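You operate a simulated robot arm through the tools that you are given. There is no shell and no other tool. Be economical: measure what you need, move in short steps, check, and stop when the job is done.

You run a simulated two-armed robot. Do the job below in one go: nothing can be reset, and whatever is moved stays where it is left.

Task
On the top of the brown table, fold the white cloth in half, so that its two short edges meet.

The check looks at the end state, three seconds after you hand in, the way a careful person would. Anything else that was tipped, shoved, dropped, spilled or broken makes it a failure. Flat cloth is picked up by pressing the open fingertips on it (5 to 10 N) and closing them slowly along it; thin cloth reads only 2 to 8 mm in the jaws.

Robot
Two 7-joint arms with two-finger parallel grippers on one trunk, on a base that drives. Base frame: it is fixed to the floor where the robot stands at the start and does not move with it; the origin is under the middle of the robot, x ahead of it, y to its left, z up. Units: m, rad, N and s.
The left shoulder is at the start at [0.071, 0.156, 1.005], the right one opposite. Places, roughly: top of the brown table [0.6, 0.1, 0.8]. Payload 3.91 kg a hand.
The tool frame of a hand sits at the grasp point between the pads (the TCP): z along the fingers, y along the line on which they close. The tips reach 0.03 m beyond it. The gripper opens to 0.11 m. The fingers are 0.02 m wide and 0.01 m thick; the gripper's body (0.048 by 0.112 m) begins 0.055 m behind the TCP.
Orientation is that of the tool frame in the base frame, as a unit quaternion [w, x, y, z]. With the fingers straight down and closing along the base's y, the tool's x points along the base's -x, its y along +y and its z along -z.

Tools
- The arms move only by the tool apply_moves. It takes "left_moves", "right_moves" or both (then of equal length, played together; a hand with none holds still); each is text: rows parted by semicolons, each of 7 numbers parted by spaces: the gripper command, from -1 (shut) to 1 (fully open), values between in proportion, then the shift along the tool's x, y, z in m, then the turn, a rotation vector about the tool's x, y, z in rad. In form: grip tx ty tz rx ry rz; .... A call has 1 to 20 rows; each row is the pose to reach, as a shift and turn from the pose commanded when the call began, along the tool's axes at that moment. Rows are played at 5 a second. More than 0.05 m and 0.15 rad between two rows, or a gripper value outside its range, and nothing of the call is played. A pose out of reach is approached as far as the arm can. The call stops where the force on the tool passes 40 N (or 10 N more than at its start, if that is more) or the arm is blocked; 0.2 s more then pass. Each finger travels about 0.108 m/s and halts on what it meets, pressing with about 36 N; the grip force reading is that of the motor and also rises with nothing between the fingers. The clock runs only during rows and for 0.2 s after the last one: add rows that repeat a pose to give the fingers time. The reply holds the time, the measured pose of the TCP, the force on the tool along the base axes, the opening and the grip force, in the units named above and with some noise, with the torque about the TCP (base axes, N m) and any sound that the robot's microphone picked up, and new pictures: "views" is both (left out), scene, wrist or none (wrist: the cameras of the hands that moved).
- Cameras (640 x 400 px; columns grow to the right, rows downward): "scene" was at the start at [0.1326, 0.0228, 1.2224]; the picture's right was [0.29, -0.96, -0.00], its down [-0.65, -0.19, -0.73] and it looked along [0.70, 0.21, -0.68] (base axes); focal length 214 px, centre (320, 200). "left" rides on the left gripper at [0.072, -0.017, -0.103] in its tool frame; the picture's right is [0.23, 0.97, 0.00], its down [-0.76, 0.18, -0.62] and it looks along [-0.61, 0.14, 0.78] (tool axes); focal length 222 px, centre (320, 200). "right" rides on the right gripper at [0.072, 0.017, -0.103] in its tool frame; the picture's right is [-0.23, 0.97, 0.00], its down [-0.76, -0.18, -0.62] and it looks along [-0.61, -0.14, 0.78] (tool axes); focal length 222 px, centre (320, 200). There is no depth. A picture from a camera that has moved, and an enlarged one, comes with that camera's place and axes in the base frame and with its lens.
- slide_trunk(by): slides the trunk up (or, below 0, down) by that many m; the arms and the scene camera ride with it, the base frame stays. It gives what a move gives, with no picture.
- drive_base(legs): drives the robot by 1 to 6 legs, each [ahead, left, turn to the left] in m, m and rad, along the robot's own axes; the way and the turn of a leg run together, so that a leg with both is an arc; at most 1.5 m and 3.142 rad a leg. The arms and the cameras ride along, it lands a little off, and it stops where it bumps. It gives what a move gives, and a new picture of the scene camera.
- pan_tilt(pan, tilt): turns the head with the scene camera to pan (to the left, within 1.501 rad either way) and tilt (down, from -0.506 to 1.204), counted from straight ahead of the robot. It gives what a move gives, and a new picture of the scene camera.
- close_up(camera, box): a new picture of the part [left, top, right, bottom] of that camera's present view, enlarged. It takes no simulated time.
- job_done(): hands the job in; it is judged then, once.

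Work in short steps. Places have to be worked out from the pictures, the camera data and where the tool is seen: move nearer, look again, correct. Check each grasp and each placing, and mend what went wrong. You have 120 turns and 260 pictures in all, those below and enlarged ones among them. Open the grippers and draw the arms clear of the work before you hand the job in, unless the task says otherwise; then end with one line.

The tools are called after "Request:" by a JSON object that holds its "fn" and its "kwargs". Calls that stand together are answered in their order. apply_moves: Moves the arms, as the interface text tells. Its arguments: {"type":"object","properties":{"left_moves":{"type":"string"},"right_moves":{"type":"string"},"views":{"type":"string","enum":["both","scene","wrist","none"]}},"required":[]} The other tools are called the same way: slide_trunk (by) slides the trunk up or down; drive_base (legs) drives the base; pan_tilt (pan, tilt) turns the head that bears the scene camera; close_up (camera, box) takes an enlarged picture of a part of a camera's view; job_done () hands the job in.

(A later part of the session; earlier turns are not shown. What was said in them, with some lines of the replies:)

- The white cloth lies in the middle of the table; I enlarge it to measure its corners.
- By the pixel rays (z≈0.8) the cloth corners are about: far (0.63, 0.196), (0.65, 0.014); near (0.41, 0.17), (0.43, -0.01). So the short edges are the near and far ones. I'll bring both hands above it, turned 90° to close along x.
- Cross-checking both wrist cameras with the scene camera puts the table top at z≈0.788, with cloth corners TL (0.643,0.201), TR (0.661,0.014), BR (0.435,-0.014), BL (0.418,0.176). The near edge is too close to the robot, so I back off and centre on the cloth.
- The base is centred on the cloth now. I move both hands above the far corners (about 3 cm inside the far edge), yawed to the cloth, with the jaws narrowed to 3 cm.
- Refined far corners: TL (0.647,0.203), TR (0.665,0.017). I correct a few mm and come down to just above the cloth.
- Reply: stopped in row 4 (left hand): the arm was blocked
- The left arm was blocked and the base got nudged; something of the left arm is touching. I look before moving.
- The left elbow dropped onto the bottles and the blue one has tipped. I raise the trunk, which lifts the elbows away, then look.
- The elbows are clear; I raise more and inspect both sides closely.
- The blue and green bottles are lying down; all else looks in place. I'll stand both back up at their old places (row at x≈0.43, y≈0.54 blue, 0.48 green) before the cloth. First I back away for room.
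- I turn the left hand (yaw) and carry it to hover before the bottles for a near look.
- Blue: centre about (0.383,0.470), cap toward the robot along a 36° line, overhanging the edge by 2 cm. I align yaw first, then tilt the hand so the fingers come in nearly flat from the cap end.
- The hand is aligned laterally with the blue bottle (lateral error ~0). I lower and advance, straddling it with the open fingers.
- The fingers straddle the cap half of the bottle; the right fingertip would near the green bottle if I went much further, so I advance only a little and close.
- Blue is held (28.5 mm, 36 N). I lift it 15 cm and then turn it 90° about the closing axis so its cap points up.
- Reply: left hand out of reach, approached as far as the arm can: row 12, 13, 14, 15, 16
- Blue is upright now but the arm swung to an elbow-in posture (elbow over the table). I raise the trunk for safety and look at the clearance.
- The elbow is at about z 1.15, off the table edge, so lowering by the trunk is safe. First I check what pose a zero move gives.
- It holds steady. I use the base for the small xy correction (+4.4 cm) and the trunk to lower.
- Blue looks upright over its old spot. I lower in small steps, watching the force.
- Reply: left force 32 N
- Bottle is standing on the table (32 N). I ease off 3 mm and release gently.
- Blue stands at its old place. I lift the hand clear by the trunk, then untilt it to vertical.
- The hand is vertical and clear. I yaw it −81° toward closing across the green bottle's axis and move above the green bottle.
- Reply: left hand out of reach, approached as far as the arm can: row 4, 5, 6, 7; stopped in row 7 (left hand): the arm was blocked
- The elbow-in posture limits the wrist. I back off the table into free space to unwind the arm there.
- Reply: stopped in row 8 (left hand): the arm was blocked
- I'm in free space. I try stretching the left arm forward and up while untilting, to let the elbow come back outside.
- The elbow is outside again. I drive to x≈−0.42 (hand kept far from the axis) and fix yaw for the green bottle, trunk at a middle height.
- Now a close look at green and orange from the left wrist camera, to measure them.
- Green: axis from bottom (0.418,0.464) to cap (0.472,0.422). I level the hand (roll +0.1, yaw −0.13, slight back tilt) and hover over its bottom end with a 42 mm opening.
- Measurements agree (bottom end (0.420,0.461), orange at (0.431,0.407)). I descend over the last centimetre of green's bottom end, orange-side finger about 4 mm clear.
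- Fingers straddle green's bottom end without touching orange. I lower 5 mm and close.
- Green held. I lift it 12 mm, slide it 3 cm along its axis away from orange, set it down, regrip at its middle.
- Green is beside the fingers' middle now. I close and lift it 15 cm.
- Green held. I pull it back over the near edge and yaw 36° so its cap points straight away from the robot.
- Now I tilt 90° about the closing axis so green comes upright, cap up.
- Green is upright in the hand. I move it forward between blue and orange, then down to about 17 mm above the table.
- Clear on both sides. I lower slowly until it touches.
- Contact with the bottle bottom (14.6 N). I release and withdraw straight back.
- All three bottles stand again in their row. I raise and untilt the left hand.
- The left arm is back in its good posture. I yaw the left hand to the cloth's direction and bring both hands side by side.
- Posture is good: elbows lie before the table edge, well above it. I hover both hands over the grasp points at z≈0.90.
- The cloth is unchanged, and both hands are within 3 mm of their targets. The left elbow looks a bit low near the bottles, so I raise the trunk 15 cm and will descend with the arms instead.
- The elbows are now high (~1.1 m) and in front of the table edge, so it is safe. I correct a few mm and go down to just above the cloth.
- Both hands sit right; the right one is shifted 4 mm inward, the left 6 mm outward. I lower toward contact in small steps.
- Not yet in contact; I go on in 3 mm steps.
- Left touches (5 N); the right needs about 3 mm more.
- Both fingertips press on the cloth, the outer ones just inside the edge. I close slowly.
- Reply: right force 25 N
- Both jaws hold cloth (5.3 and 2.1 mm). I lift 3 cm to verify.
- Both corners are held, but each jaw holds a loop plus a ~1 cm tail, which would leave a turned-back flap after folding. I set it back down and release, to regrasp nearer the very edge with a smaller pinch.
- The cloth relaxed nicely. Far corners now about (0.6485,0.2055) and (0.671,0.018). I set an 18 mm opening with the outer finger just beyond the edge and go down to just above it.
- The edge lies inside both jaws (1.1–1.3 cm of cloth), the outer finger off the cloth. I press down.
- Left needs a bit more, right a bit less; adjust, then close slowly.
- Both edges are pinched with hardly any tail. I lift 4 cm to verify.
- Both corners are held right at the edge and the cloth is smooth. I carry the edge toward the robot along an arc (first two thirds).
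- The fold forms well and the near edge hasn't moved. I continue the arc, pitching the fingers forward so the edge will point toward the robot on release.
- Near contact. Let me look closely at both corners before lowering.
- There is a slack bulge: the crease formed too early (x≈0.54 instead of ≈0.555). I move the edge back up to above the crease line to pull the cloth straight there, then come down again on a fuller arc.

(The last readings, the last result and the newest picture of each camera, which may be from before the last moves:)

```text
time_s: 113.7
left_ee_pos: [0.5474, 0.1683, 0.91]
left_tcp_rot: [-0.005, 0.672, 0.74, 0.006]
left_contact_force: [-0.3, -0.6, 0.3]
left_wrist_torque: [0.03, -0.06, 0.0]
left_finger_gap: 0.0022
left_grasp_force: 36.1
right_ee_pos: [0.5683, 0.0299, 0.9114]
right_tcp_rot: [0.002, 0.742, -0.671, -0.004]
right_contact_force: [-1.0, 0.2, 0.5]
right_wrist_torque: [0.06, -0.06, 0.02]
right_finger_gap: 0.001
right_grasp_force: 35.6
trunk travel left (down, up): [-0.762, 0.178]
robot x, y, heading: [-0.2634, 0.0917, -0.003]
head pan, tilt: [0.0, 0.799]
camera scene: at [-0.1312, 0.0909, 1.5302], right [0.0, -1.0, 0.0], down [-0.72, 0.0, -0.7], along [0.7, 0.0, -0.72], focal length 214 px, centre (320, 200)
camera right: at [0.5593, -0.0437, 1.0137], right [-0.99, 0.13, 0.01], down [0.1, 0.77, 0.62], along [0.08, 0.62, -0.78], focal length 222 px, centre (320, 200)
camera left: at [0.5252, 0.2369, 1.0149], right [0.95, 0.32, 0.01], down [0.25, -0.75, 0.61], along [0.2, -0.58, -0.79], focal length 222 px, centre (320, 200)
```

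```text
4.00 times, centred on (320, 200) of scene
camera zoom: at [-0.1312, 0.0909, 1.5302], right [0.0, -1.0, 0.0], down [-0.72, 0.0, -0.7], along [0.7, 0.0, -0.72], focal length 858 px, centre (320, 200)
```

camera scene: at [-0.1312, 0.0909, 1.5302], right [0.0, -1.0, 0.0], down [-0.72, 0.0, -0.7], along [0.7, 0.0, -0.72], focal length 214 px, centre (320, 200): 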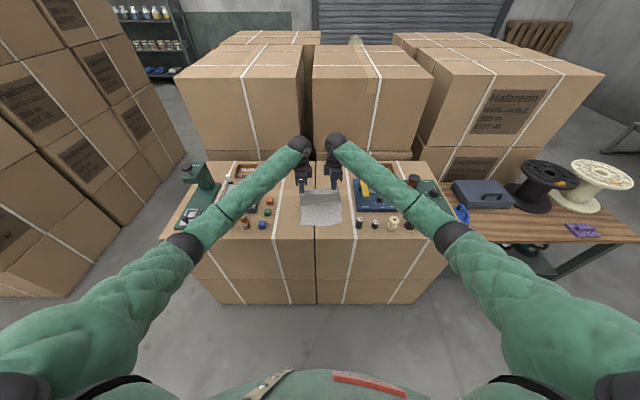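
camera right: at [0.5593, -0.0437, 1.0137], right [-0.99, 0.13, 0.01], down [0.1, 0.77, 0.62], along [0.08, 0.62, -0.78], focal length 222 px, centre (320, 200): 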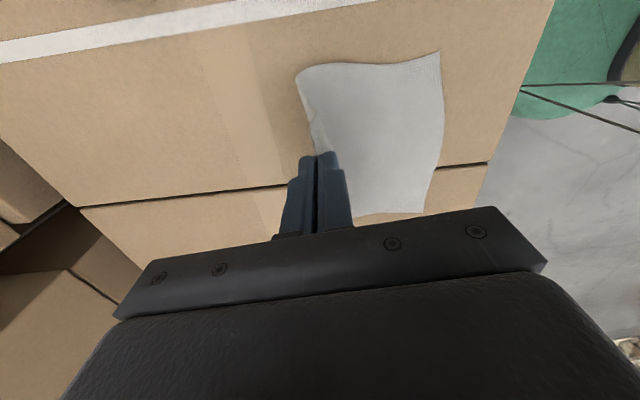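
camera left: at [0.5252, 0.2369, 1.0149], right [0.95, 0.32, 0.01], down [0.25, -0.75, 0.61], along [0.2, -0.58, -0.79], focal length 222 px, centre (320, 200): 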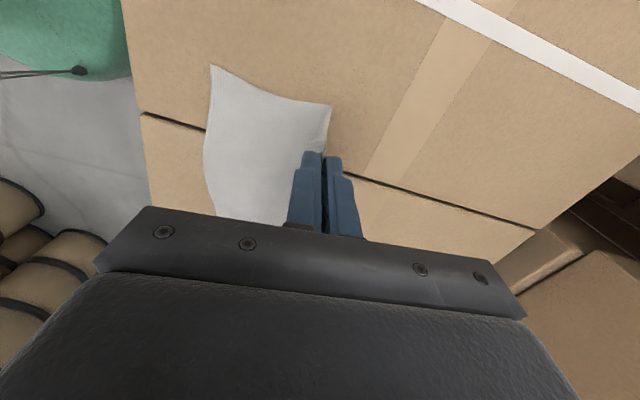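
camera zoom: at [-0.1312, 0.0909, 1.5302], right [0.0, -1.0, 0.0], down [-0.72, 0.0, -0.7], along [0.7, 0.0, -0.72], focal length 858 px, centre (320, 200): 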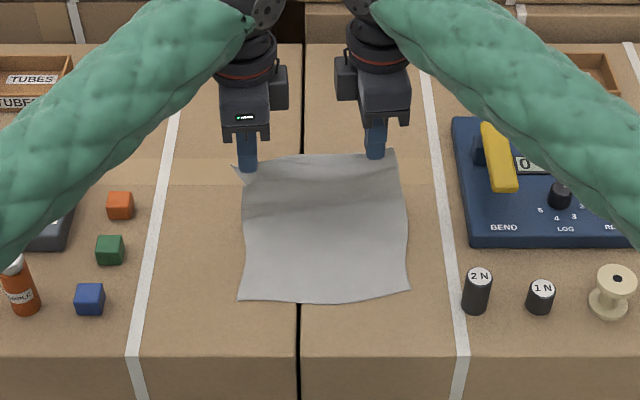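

The cloth hangs over the right crease line now (≈0.555). This time I pitch the fingers forward first, then lower close to the crease so the slack goes to the far side, and afterwards drag low toward the robot.

Request:
{"fn": "apply_moves", "kwargs": {"left_moves": "-1 0 -0.003 0.0015 -0.1 0 0;-1 0 -0.006 0.003 -0.2 0 0;-1 0 -0.0089 0.005 -0.3 0 0;-1 0 -0.0117 0.0075 -0.4 0 0;-1 0 -0.0144 0.01 -0.5 0 0;-1 0 -0.0169 0.013 -0.6 0 0;-1 -0.0002 -0.0229 0.026 -0.6 0 0;-1 -0.0003 -0.0289 0.039 -0.6 0 0;-1 -0.0005 -0.0349 0.052 -0.6 0 0;-1 -0.0006 -0.0409 0.065 -0.6 0 0;-1 -0.0008 -0.0469 0.077 -0.6 0 0", "right_moves": "-1 0 0.0035 0.0015 0.1 0 0;-1 0 0.007 0.003 0.2 0 0;-1 0 0.0105 0.005 0.3 0 0;-1 0 0.0137 0.0075 0.4 0 0;-1 0 0.017 0.01 0.5 0 0;-1 0 0.0199 0.014 0.6 0 0;-1 0.0002 0.0262 0.027 0.6 0 0;-1 0.0003 0.0324 0.04 0.6 0 0;-1 0.0005 0.0386 0.053 0.6 0 0;-1 0.0006 0.0448 0.066 0.6 0 0;-1 0.0008 0.051 0.078 0.6 0 0"}}

Request:
{"fn": "close_up", "kwargs": {"camera": "left", "box": [240, 90, 400, 190]}}

Request:
{"fn": "close_up", "kwargs": {"camera": "right", "box": [230, 90, 390, 190]}}

```text
time_s: 116.1
left_ee_pos: [0.5024, 0.1649, 0.8333]
left_tcp_rot: [0.194, 0.643, 0.706, 0.225]
left_contact_force: [0.4, -1.1, 0.3]
left_wrist_torque: [-0.03, 0.04, -0.03]
left_finger_gap: 0.0021
left_grasp_force: 35.8
right_ee_pos: [0.5143, 0.0227, 0.8327]
right_tcp_rot: [-0.218, 0.709, -0.642, 0.196]
right_contact_force: [0.6, 0.4, 0.1]
right_wrist_torque: [0.03, 0.01, 0.0]
right_finger_gap: 0.0011
right_grasp_force: 36.0
trunk travel left (down, up): [-0.762, 0.178]
robot x, y, heading: [-0.2645, 0.0927, -0.005]
head pan, tilt: [0.0, 0.799]
camera scene: at [-0.1307, 0.091, 1.5302], right [0.0, -1.0, 0.0], down [-0.72, 0.0, -0.7], along [0.7, 0.0, -0.72], focal length 214 px, centre (320, 200)
camera right: at [0.4512, -0.0566, 0.9078], right [-0.83, 0.15, -0.55], down [-0.28, 0.74, 0.62], along [0.49, 0.66, -0.57], focal length 222 px, centre (320, 200)
camera left: at [0.4247, 0.229, 0.9095], right [0.78, 0.3, 0.56], down [-0.13, -0.79, 0.6], along [0.62, -0.54, -0.57], focal length 222 px, centre (320, 200)
```

scene: 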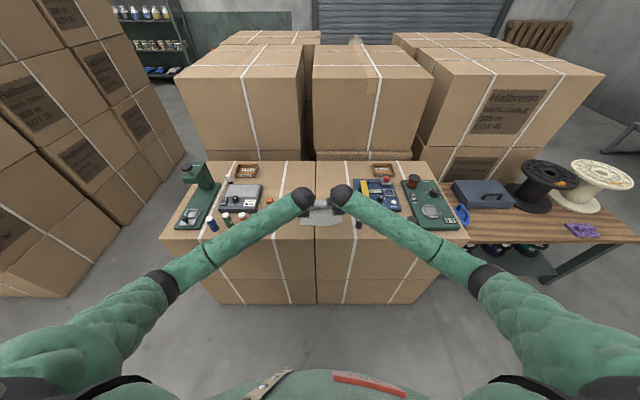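
right: 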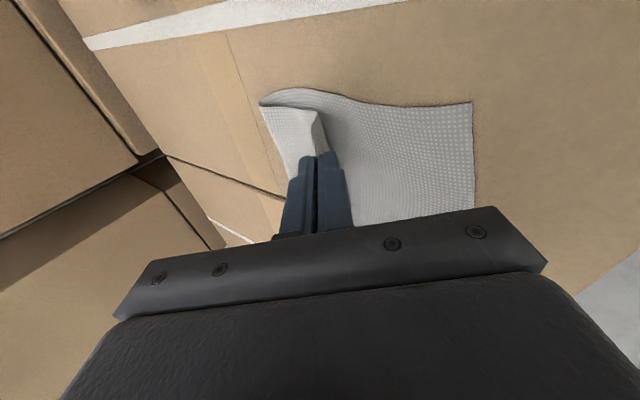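
left: 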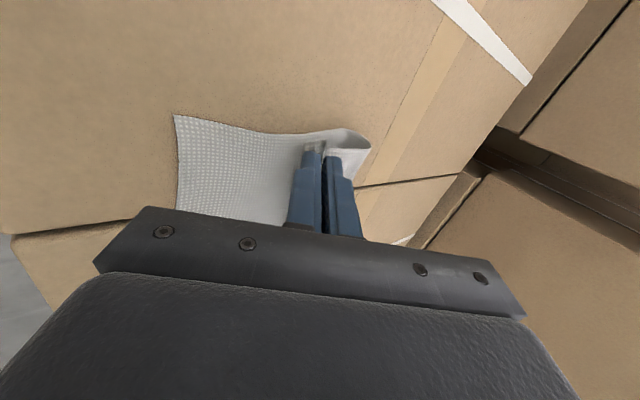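

```text
4.00 times, centred on (320, 140) of left
camera zoom: at [0.4247, 0.229, 0.9095], right [0.78, 0.3, 0.56], down [-0.13, -0.79, 0.6], along [0.62, -0.54, -0.57], focal length 888 px, centre (320, 440)
```

zoom: 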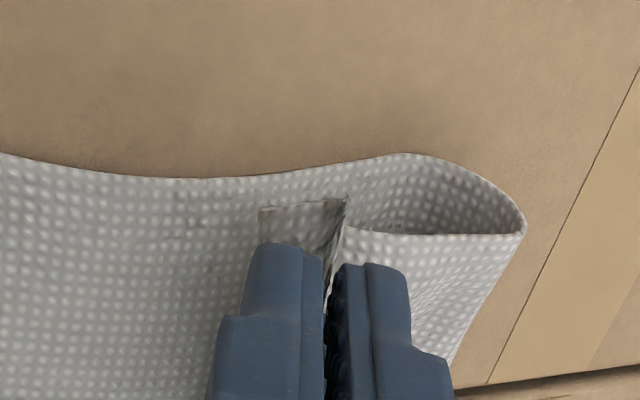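

```text
4.00 times, centred on (310, 140) of right
camera zoom: at [0.4512, -0.0566, 0.9078], right [-0.83, 0.15, -0.55], down [-0.28, 0.74, 0.62], along [0.49, 0.66, -0.57], focal length 888 px, centre (360, 440)
```

zoom: 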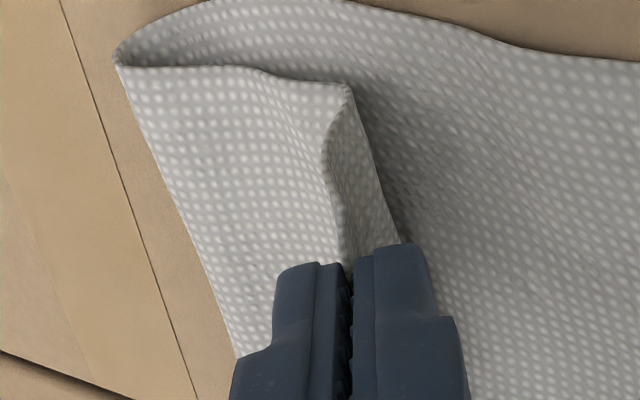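

The roll now lies correctly on the far side. I drag the edge low toward the robot's near edge to draw the top layer straight.

Request:
{"fn": "apply_moves", "kwargs": {"left_moves": "-1 -0.0002 -0.0102 -0.0048 0 0 0;-1 -0.0004 -0.0205 -0.0096 0 0 0;-1 -0.0006 -0.0307 -0.0144 0 0 0;-1 -0.0009 -0.0409 -0.0192 0 0 0;-1 -0.0011 -0.0512 -0.024 0 0 0;-1 -0.0013 -0.0614 -0.0288 0 0 0;-1 -0.0013 -0.0614 -0.0288 0 0 0", "right_moves": "-1 0.0002 0.0098 -0.0045 0 0 0;-1 0.0004 0.0197 -0.009 0 0 0;-1 0.0006 0.0295 -0.0135 0 0 0;-1 0.0008 0.0394 -0.018 0 0 0;-1 0.001 0.0492 -0.0224 0 0 0;-1 0.0011 0.0591 -0.0269 0 0 0;-1 0.0011 0.0591 -0.0269 0 0 0"}}

Request:
{"fn": "close_up", "kwargs": {"camera": "left", "box": [240, 90, 400, 190]}}

Request:
{"fn": "close_up", "kwargs": {"camera": "right", "box": [230, 90, 390, 190]}}

```text
time_s: 117.7
left_ee_pos: [0.436, 0.1576, 0.8214]
left_tcp_rot: [0.195, 0.643, 0.706, 0.225]
left_contact_force: [1.1, -0.3, 0.0]
left_wrist_torque: [-0.02, 0.08, 0.02]
left_finger_gap: 0.0021
left_grasp_force: 35.8
right_ee_pos: [0.4533, 0.0155, 0.8219]
right_tcp_rot: [-0.218, 0.709, -0.642, 0.196]
right_contact_force: [0.5, 0.5, 0.3]
right_wrist_torque: [-0.05, 0.06, -0.01]
right_finger_gap: 0.0008
right_grasp_force: 36.0
trunk travel left (down, up): [-0.762, 0.178]
robot x, y, heading: [-0.2621, 0.0944, -0.001]
head pan, tilt: [0.0, 0.799]
camera scene: at [-0.13, 0.0912, 1.5301], right [0.0, -1.0, 0.0], down [-0.72, 0.0, -0.7], along [0.7, 0.0, -0.72], focal length 214 px, centre (320, 200)
camera right: at [0.3887, -0.0636, 0.897], right [-0.83, 0.15, -0.54], down [-0.28, 0.74, 0.62], along [0.49, 0.66, -0.57], focal length 222 px, centre (320, 200)
camera left: at [0.3584, 0.221, 0.8982], right [0.78, 0.3, 0.56], down [-0.13, -0.79, 0.6], along [0.62, -0.54, -0.57], focal length 222 px, centre (320, 200)
```

scene: 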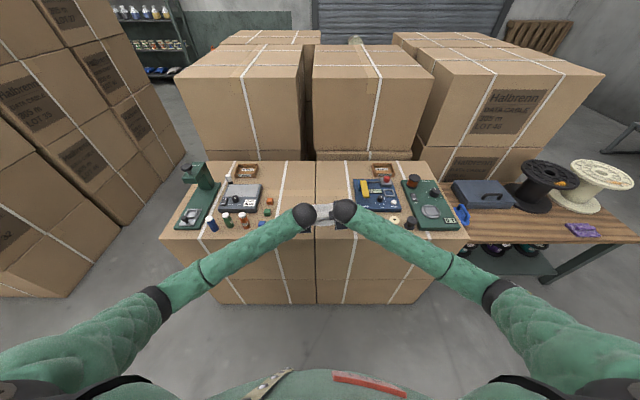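
right: 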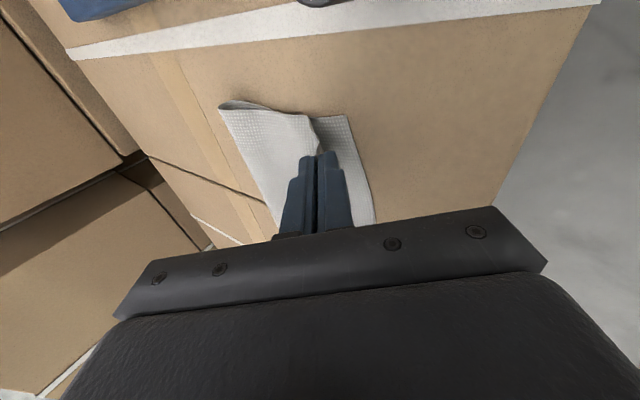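
left: 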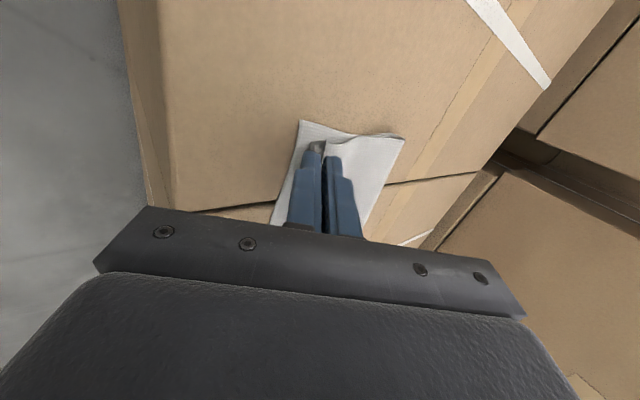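

```text
4.00 times, centred on (320, 140) of left
camera zoom: at [0.3584, 0.221, 0.8982], right [0.78, 0.3, 0.56], down [-0.13, -0.79, 0.6], along [0.62, -0.54, -0.57], focal length 888 px, centre (320, 440)
```

zoom: 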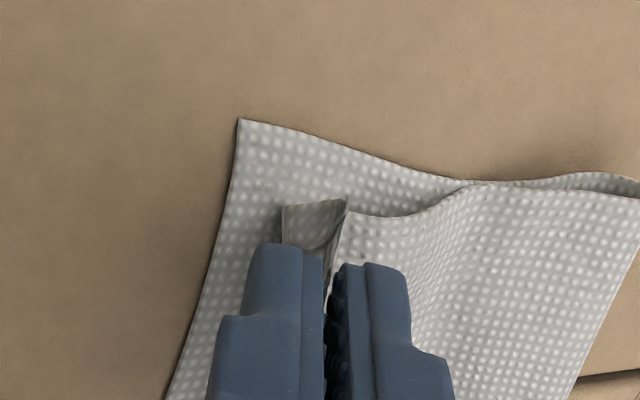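

```text
4.00 times, centred on (310, 140) of right
camera zoom: at [0.3887, -0.0636, 0.897], right [-0.83, 0.15, -0.54], down [-0.28, 0.74, 0.62], along [0.49, 0.66, -0.57], focal length 888 px, centre (360, 440)
```

zoom: 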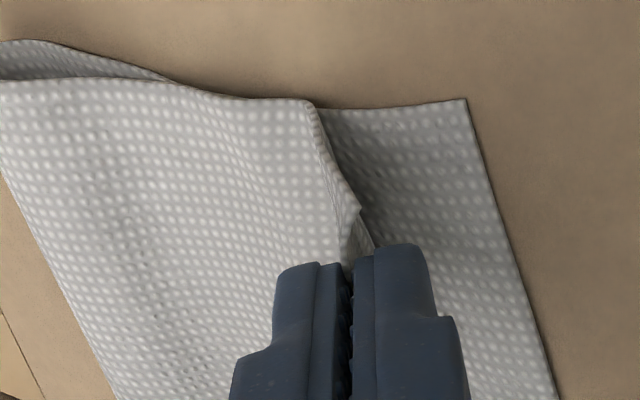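

Left corners already match within a few mm; the right top corner is ~1 cm short. I draw the right side 1 cm more, then open slightly.

Request:
{"fn": "apply_moves", "kwargs": {"left_moves": "-1 0 -0.0015 0.0003 0 0 0;-1 0 -0.0027 0.0005 0 0 0;-1 0 -0.0027 0.0005 0 0 0;-0.9 0 -0.0027 0.0005 0 0 0;-0.75 0 -0.0027 0.0005 0 0 0;-0.64 0 -0.0027 0.0005 0 0 0;-0.64 0 -0.0027 0.0005 0 0 0", "right_moves": "-1 0.0001 0.005 -0.002 0 0 0;-1 0.0002 0.0094 -0.004 0 0 0;-1 0.0002 0.0094 -0.004 0 0 0;-0.9 0.0002 0.0094 -0.004 0 0 0;-0.75 0.0002 0.0094 -0.004 0 0 0;-0.64 0.0002 0.0094 -0.004 0 0 0;-0.64 0.0002 0.0094 -0.004 0 0 0", "views": "wrist"}}

Request:
{"fn": "close_up", "kwargs": {"camera": "left", "box": [240, 90, 400, 190]}}

Request:
{"fn": "close_up", "kwargs": {"camera": "right", "box": [230, 90, 390, 190]}}

```text
time_s: 119.3
left_ee_pos: [0.4353, 0.1587, 0.8186]
left_tcp_rot: [0.194, 0.643, 0.706, 0.226]
left_contact_force: [-0.2, 0.4, 0.0]
left_wrist_torque: [0.03, -0.01, -0.01]
left_finger_gap: 0.02
left_grasp_force: 0.1
right_ee_pos: [0.4423, 0.0135, 0.8206]
right_tcp_rot: [-0.217, 0.709, -0.642, 0.196]
right_contact_force: [0.1, -0.5, 0.6]
right_wrist_torque: [-0.03, 0.01, 0.04]
right_finger_gap: 0.0196
right_grasp_force: 0.1
trunk travel left (down, up): [-0.762, 0.178]
robot x, y, heading: [-0.2655, 0.0921, -0.007]
head pan, tilt: [0.0, 0.799]
camera right: at [0.3781, -0.0649, 0.8957], right [-0.83, 0.15, -0.54], down [-0.28, 0.74, 0.62], along [0.49, 0.66, -0.57], focal length 222 px, centre (320, 200)
camera left: at [0.3576, 0.221, 0.8958], right [0.78, 0.3, 0.56], down [-0.13, -0.79, 0.6], along [0.62, -0.54, -0.57], focal length 222 px, centre (320, 200)
```

right: 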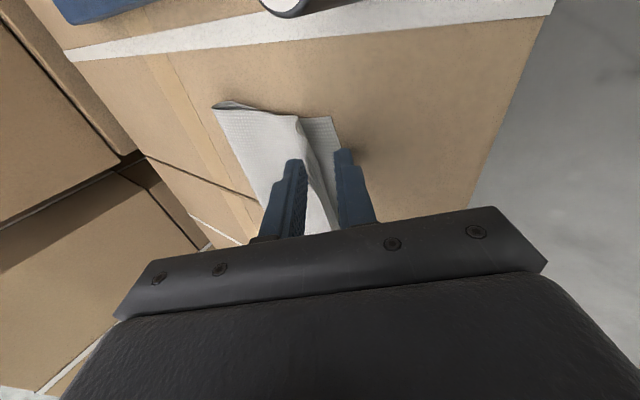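
left: 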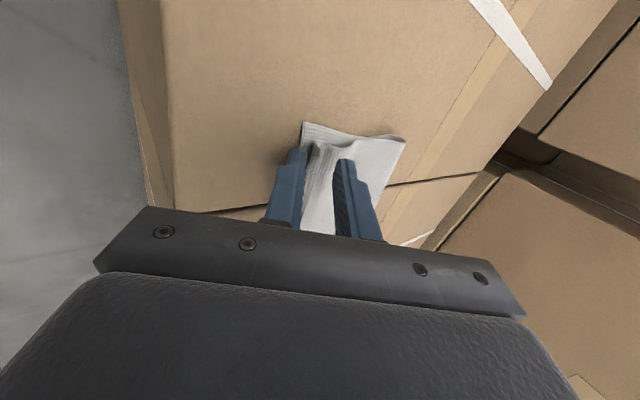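

```text
4.00 times, centred on (320, 140) of left
camera zoom: at [0.3576, 0.221, 0.8958], right [0.78, 0.3, 0.56], down [-0.13, -0.79, 0.6], along [0.62, -0.54, -0.57], focal length 888 px, centre (320, 440)
```

zoom: 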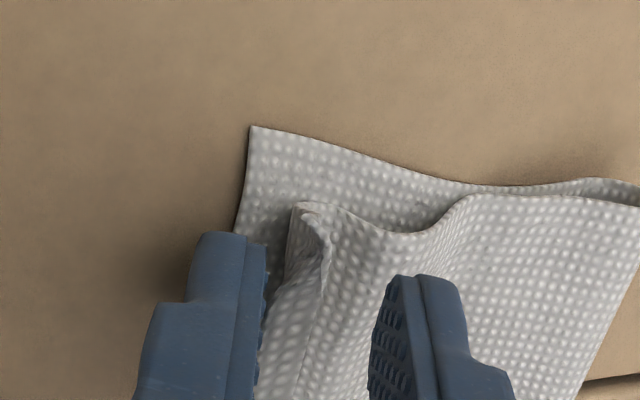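

```text
4.00 times, centred on (310, 140) of right
camera zoom: at [0.3781, -0.0649, 0.8957], right [-0.83, 0.15, -0.54], down [-0.28, 0.74, 0.62], along [0.49, 0.66, -0.57], focal length 888 px, centre (360, 440)
```

zoom: 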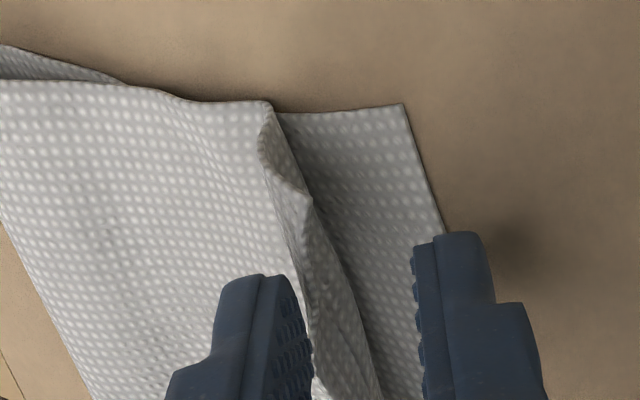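

Released. I withdraw both hands back and up, and look from above.

Request:
{"fn": "apply_moves", "kwargs": {"left_moves": "-0.64 0 0 -0.015 0 0 0;-0.64 0 0 -0.03 0 0 0;-0.64 0 0 -0.06 0 0 0;-0.64 0 0 -0.1 0 0 0;-0.64 0 0 -0.14 0 0 0;-0.64 0 0 -0.18 0 0 0", "right_moves": "-0.64 0 0 -0.015 0 0 0;-0.64 0 0 -0.03 0 0 0;-0.64 0 0 -0.06 0 0 0;-0.64 0 0 -0.1 0 0 0;-0.64 0 0 -0.14 0 0 0;-0.64 0 0 -0.18 0 0 0"}}

Request:
{"fn": "close_up", "kwargs": {"camera": "scene", "box": [256, 170, 384, 250]}}

Request:
{"fn": "close_up", "kwargs": {"camera": "right", "box": [200, 0, 440, 150]}}

Request:
{"fn": "close_up", "kwargs": {"camera": "left", "box": [200, 0, 440, 150]}}

```text
time_s: 120.7
left_ee_pos: [0.3318, 0.1472, 0.9696]
left_tcp_rot: [0.195, 0.643, 0.706, 0.225]
left_contact_force: [0.5, 0.8, 0.8]
left_wrist_torque: [-0.02, 0.02, 0.02]
left_finger_gap: 0.0198
left_grasp_force: 0.1
right_ee_pos: [0.339, 0.0058, 0.9712]
right_tcp_rot: [-0.218, 0.709, -0.642, 0.196]
right_contact_force: [-0.4, -0.1, -0.2]
right_wrist_torque: [0.02, -0.04, 0.03]
right_finger_gap: 0.02
right_grasp_force: 0.0
trunk travel left (down, up): [-0.762, 0.178]
robot x, y, heading: [-0.2664, 0.0925, -0.001]
head pan, tilt: [0.0, 0.799]
camera scene: at [-0.1318, 0.091, 1.5302], right [0.0, -1.0, 0.0], down [-0.72, 0.0, -0.7], along [0.7, 0.0, -0.72], focal length 214 px, centre (320, 200)
camera right: at [0.2754, -0.073, 1.046], right [-0.83, 0.15, -0.55], down [-0.28, 0.74, 0.62], along [0.49, 0.66, -0.57], focal length 222 px, centre (320, 200)
camera left: at [0.2545, 0.2102, 1.0463], right [0.78, 0.3, 0.56], down [-0.13, -0.79, 0.6], along [0.62, -0.54, -0.57], focal length 222 px, centre (320, 200)
```

scene: 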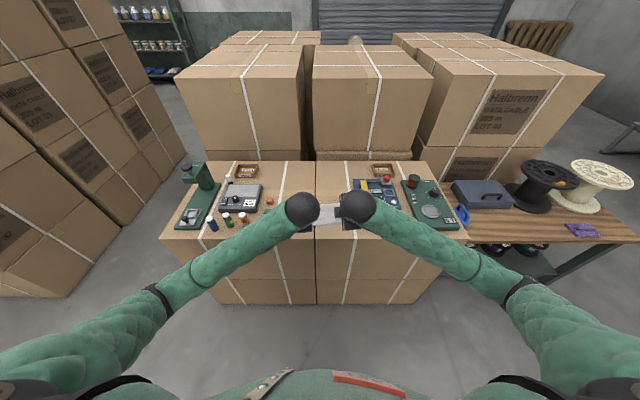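
right: 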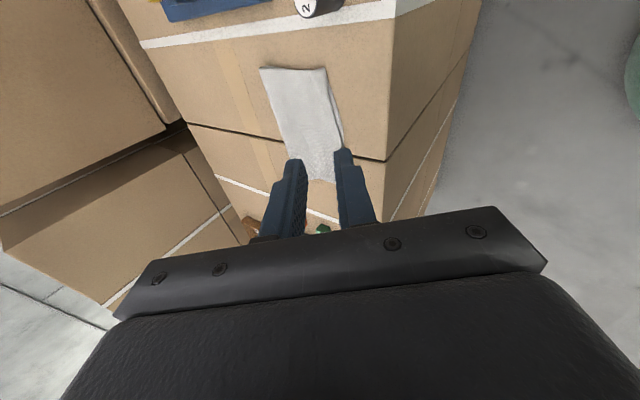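
left: 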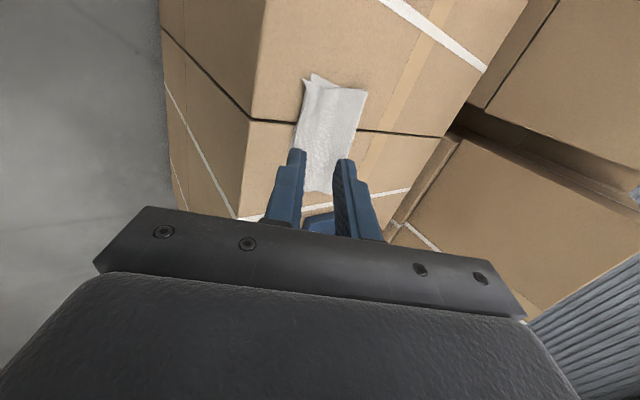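

```text
5.00 times, centred on (320, 210) of scene
camera zoom: at [-0.1318, 0.091, 1.5302], right [0.0, -1.0, 0.0], down [-0.72, 0.0, -0.7], along [0.7, 0.0, -0.72], focal length 1072 px, centre (320, 150)
```

zoom: 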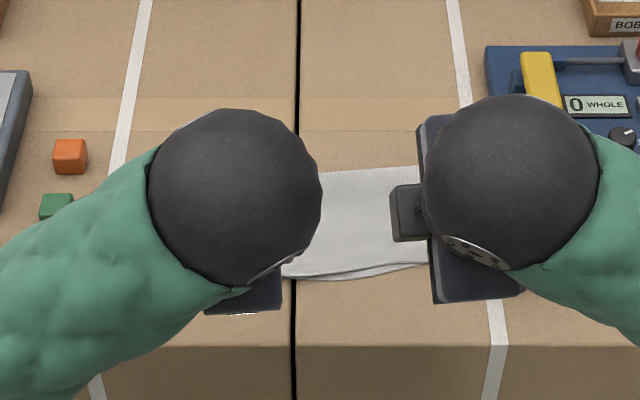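

```text
2.67 times, centred on (320, 75) of right
camera zoom: at [0.2754, -0.073, 1.046], right [-0.83, 0.15, -0.55], down [-0.28, 0.74, 0.62], along [0.49, 0.66, -0.57], focal length 592 px, centre (320, 533)
```

zoom: 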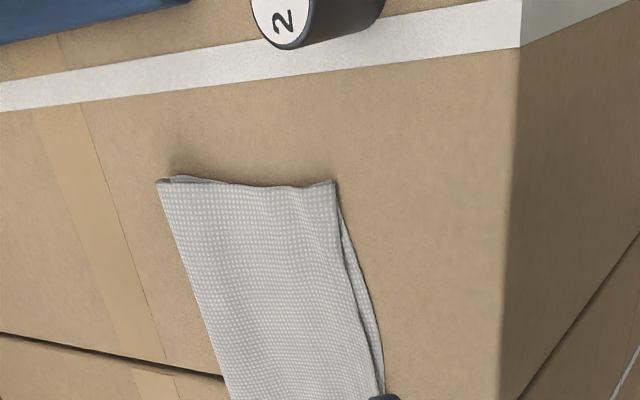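

```text
2.67 times, centred on (320, 75) of left
camera zoom: at [0.2545, 0.2102, 1.0463], right [0.78, 0.3, 0.56], down [-0.13, -0.79, 0.6], along [0.62, -0.54, -0.57], focal length 592 px, centre (320, 533)
```

zoom: 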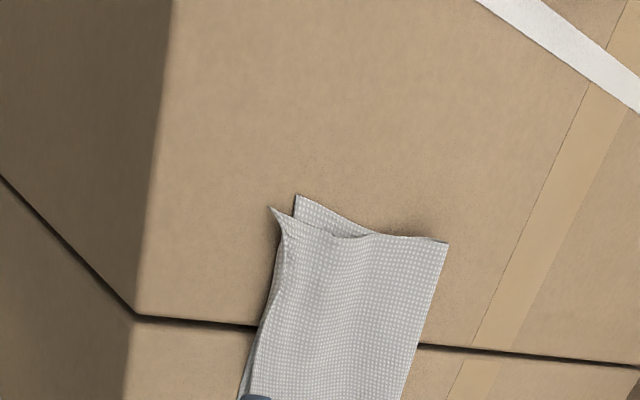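

It relaxed very well. I back the base off to see the whole fold.

Request:
{"fn": "drive_base", "kwargs": {"legs": [[-0.25, 0.0, 0]]}}

Request:
{"fn": "close_up", "kwargs": {"camera": "scene", "box": [272, 125, 368, 185]}}

Request:
{"fn": "close_up", "kwargs": {"camera": "scene", "box": [170, 100, 490, 300]}}

```text
time_s: 122.5
left_ee_pos: [0.0822, 0.1489, 0.9684]
left_tcp_rot: [0.194, 0.641, 0.707, 0.226]
left_contact_force: [-1.1, 0.6, 0.3]
left_wrist_torque: [0.0, 0.0, -0.01]
left_finger_gap: 0.0197
left_grasp_force: 0.1
right_ee_pos: [0.0893, 0.0098, 0.9707]
right_tcp_rot: [-0.218, 0.71, -0.64, 0.196]
right_contact_force: [-0.3, 1.0, 0.3]
right_wrist_torque: [0.01, -0.02, 0.01]
right_finger_gap: 0.0197
right_grasp_force: 0.0
trunk travel left (down, up): [-0.762, 0.178]
robot x, y, heading: [-0.5167, 0.0934, 0.002]
head pan, tilt: [0.0, 0.799]
camera scene: at [-0.3821, 0.0918, 1.5303], right [0.0, -1.0, 0.0], down [-0.72, 0.0, -0.7], along [0.7, 0.0, -0.72], focal length 214 px, centre (320, 200)
```

scene: 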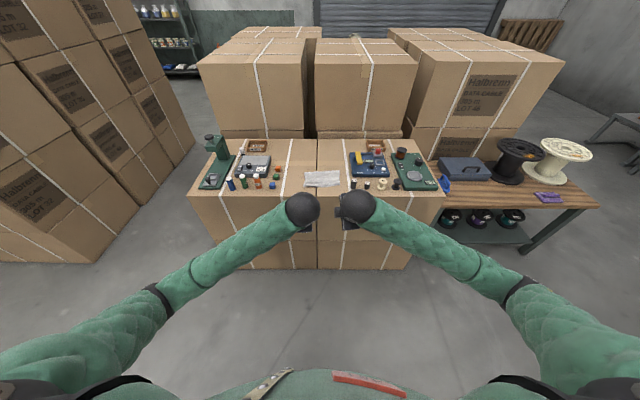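

```text
6.67 times, centred on (320, 155) of scene
camera zoom: at [-0.3821, 0.0918, 1.5303], right [0.0, -1.0, 0.0], down [-0.72, 0.0, -0.7], along [0.7, 0.0, -0.72], focal length 1430 px, centre (320, 500)
```

zoom: 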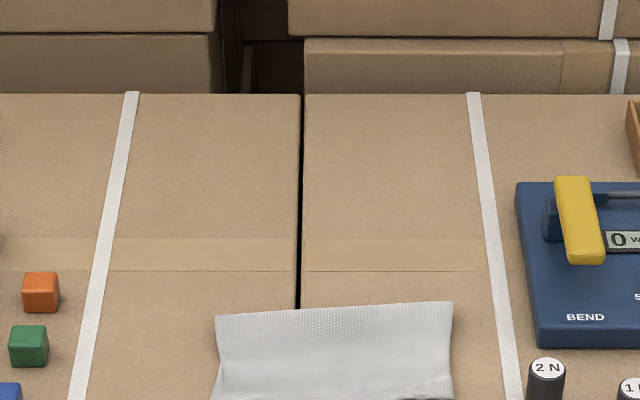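

```text
2.00 times, centred on (330, 200) of scene
camera zoom: at [-0.3821, 0.0918, 1.5303], right [0.0, -1.0, 0.0], down [-0.72, 0.0, -0.7], along [0.7, 0.0, -0.72], focal length 429 px, centre (300, 200)
```

zoom: 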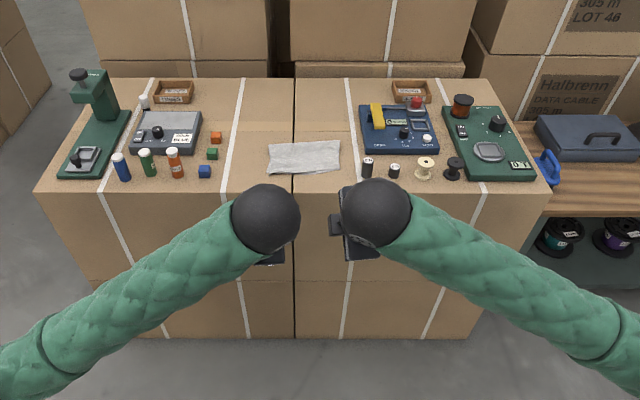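

Request:
{"fn": "close_up", "kwargs": {"camera": "scene", "box": [288, 150, 368, 200]}}

Request:
{"fn": "close_up", "kwargs": {"camera": "scene", "box": [200, 130, 296, 190]}}

```text
8.00 times, centred on (328, 175) of scene
camera zoom: at [-0.3821, 0.0918, 1.5303], right [0.0, -1.0, 0.0], down [-0.72, 0.0, -0.7], along [0.7, 0.0, -0.72], focal length 1716 px, centre (256, 400)
```

zoom: 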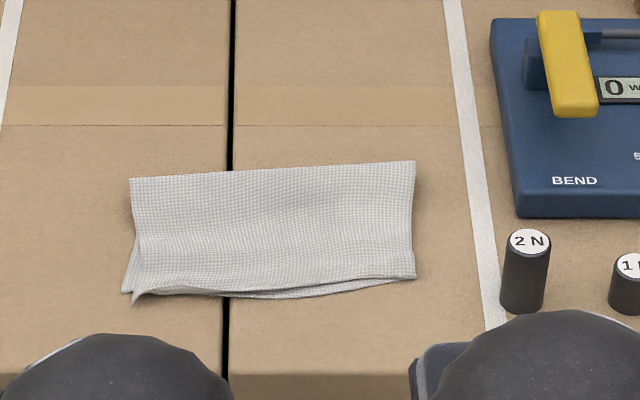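

```text
6.67 times, centred on (248, 160) of scene
camera zoom: at [-0.3821, 0.0918, 1.5303], right [0.0, -1.0, 0.0], down [-0.72, 0.0, -0.7], along [0.7, 0.0, -0.72], focal length 1430 px, centre (800, 467)
```

zoom: 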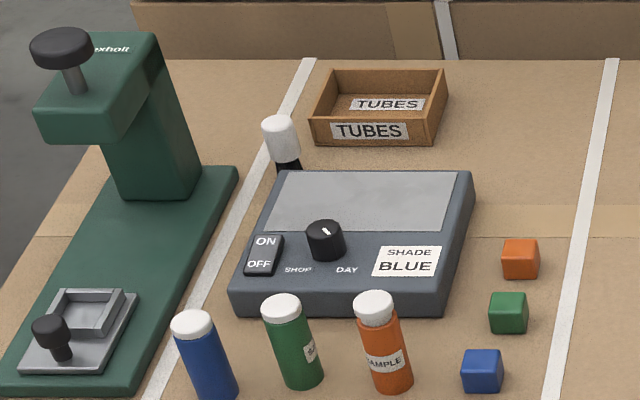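

The short edges meet within a few millimetres, the layers lie flat, and all bottles and other items stand in place. I open the grippers fully and hand in.

Request:
{"fn": "apply_moves", "kwargs": {"left_moves": "0 0 0 0 0 0 0;1 0 0 0 0 0 0;1 0 0 0 0 0 0;1 0 0 0 0 0 0", "right_moves": "0 0 0 0 0 0 0;1 0 0 0 0 0 0;1 0 0 0 0 0 0;1 0 0 0 0 0 0", "views": "none"}}

Request:
{"fn": "job_done", "kwargs": {}}

```text
time_s: 123.5
left_ee_pos: [0.0837, 0.1495, 0.9688]
left_tcp_rot: [0.193, 0.641, 0.708, 0.226]
left_contact_force: [0.3, -0.8, 1.3]
left_wrist_torque: [-0.02, 0.0, -0.02]
left_finger_gap: 0.1098
left_grasp_force: 0.0
right_ee_pos: [0.0898, 0.009, 0.9703]
right_tcp_rot: [-0.219, 0.71, -0.64, 0.196]
right_contact_force: [0.0, 0.3, 0.1]
right_wrist_torque: [-0.01, 0.01, -0.01]
right_finger_gap: 0.1101
right_grasp_force: 0.0
trunk travel left (down, up): [-0.762, 0.178]
robot x, y, heading: [-0.5127, 0.0948, 0.001]
head pan, tilt: [0.0, 0.799]
```

```text
The job is handed in.
```

The cloth is folded in half, its short edges meeting within a few millimetres; my left elbow knocked over the blue and green bottles on the way, and I stood both up again within about 1 cm of their old places.
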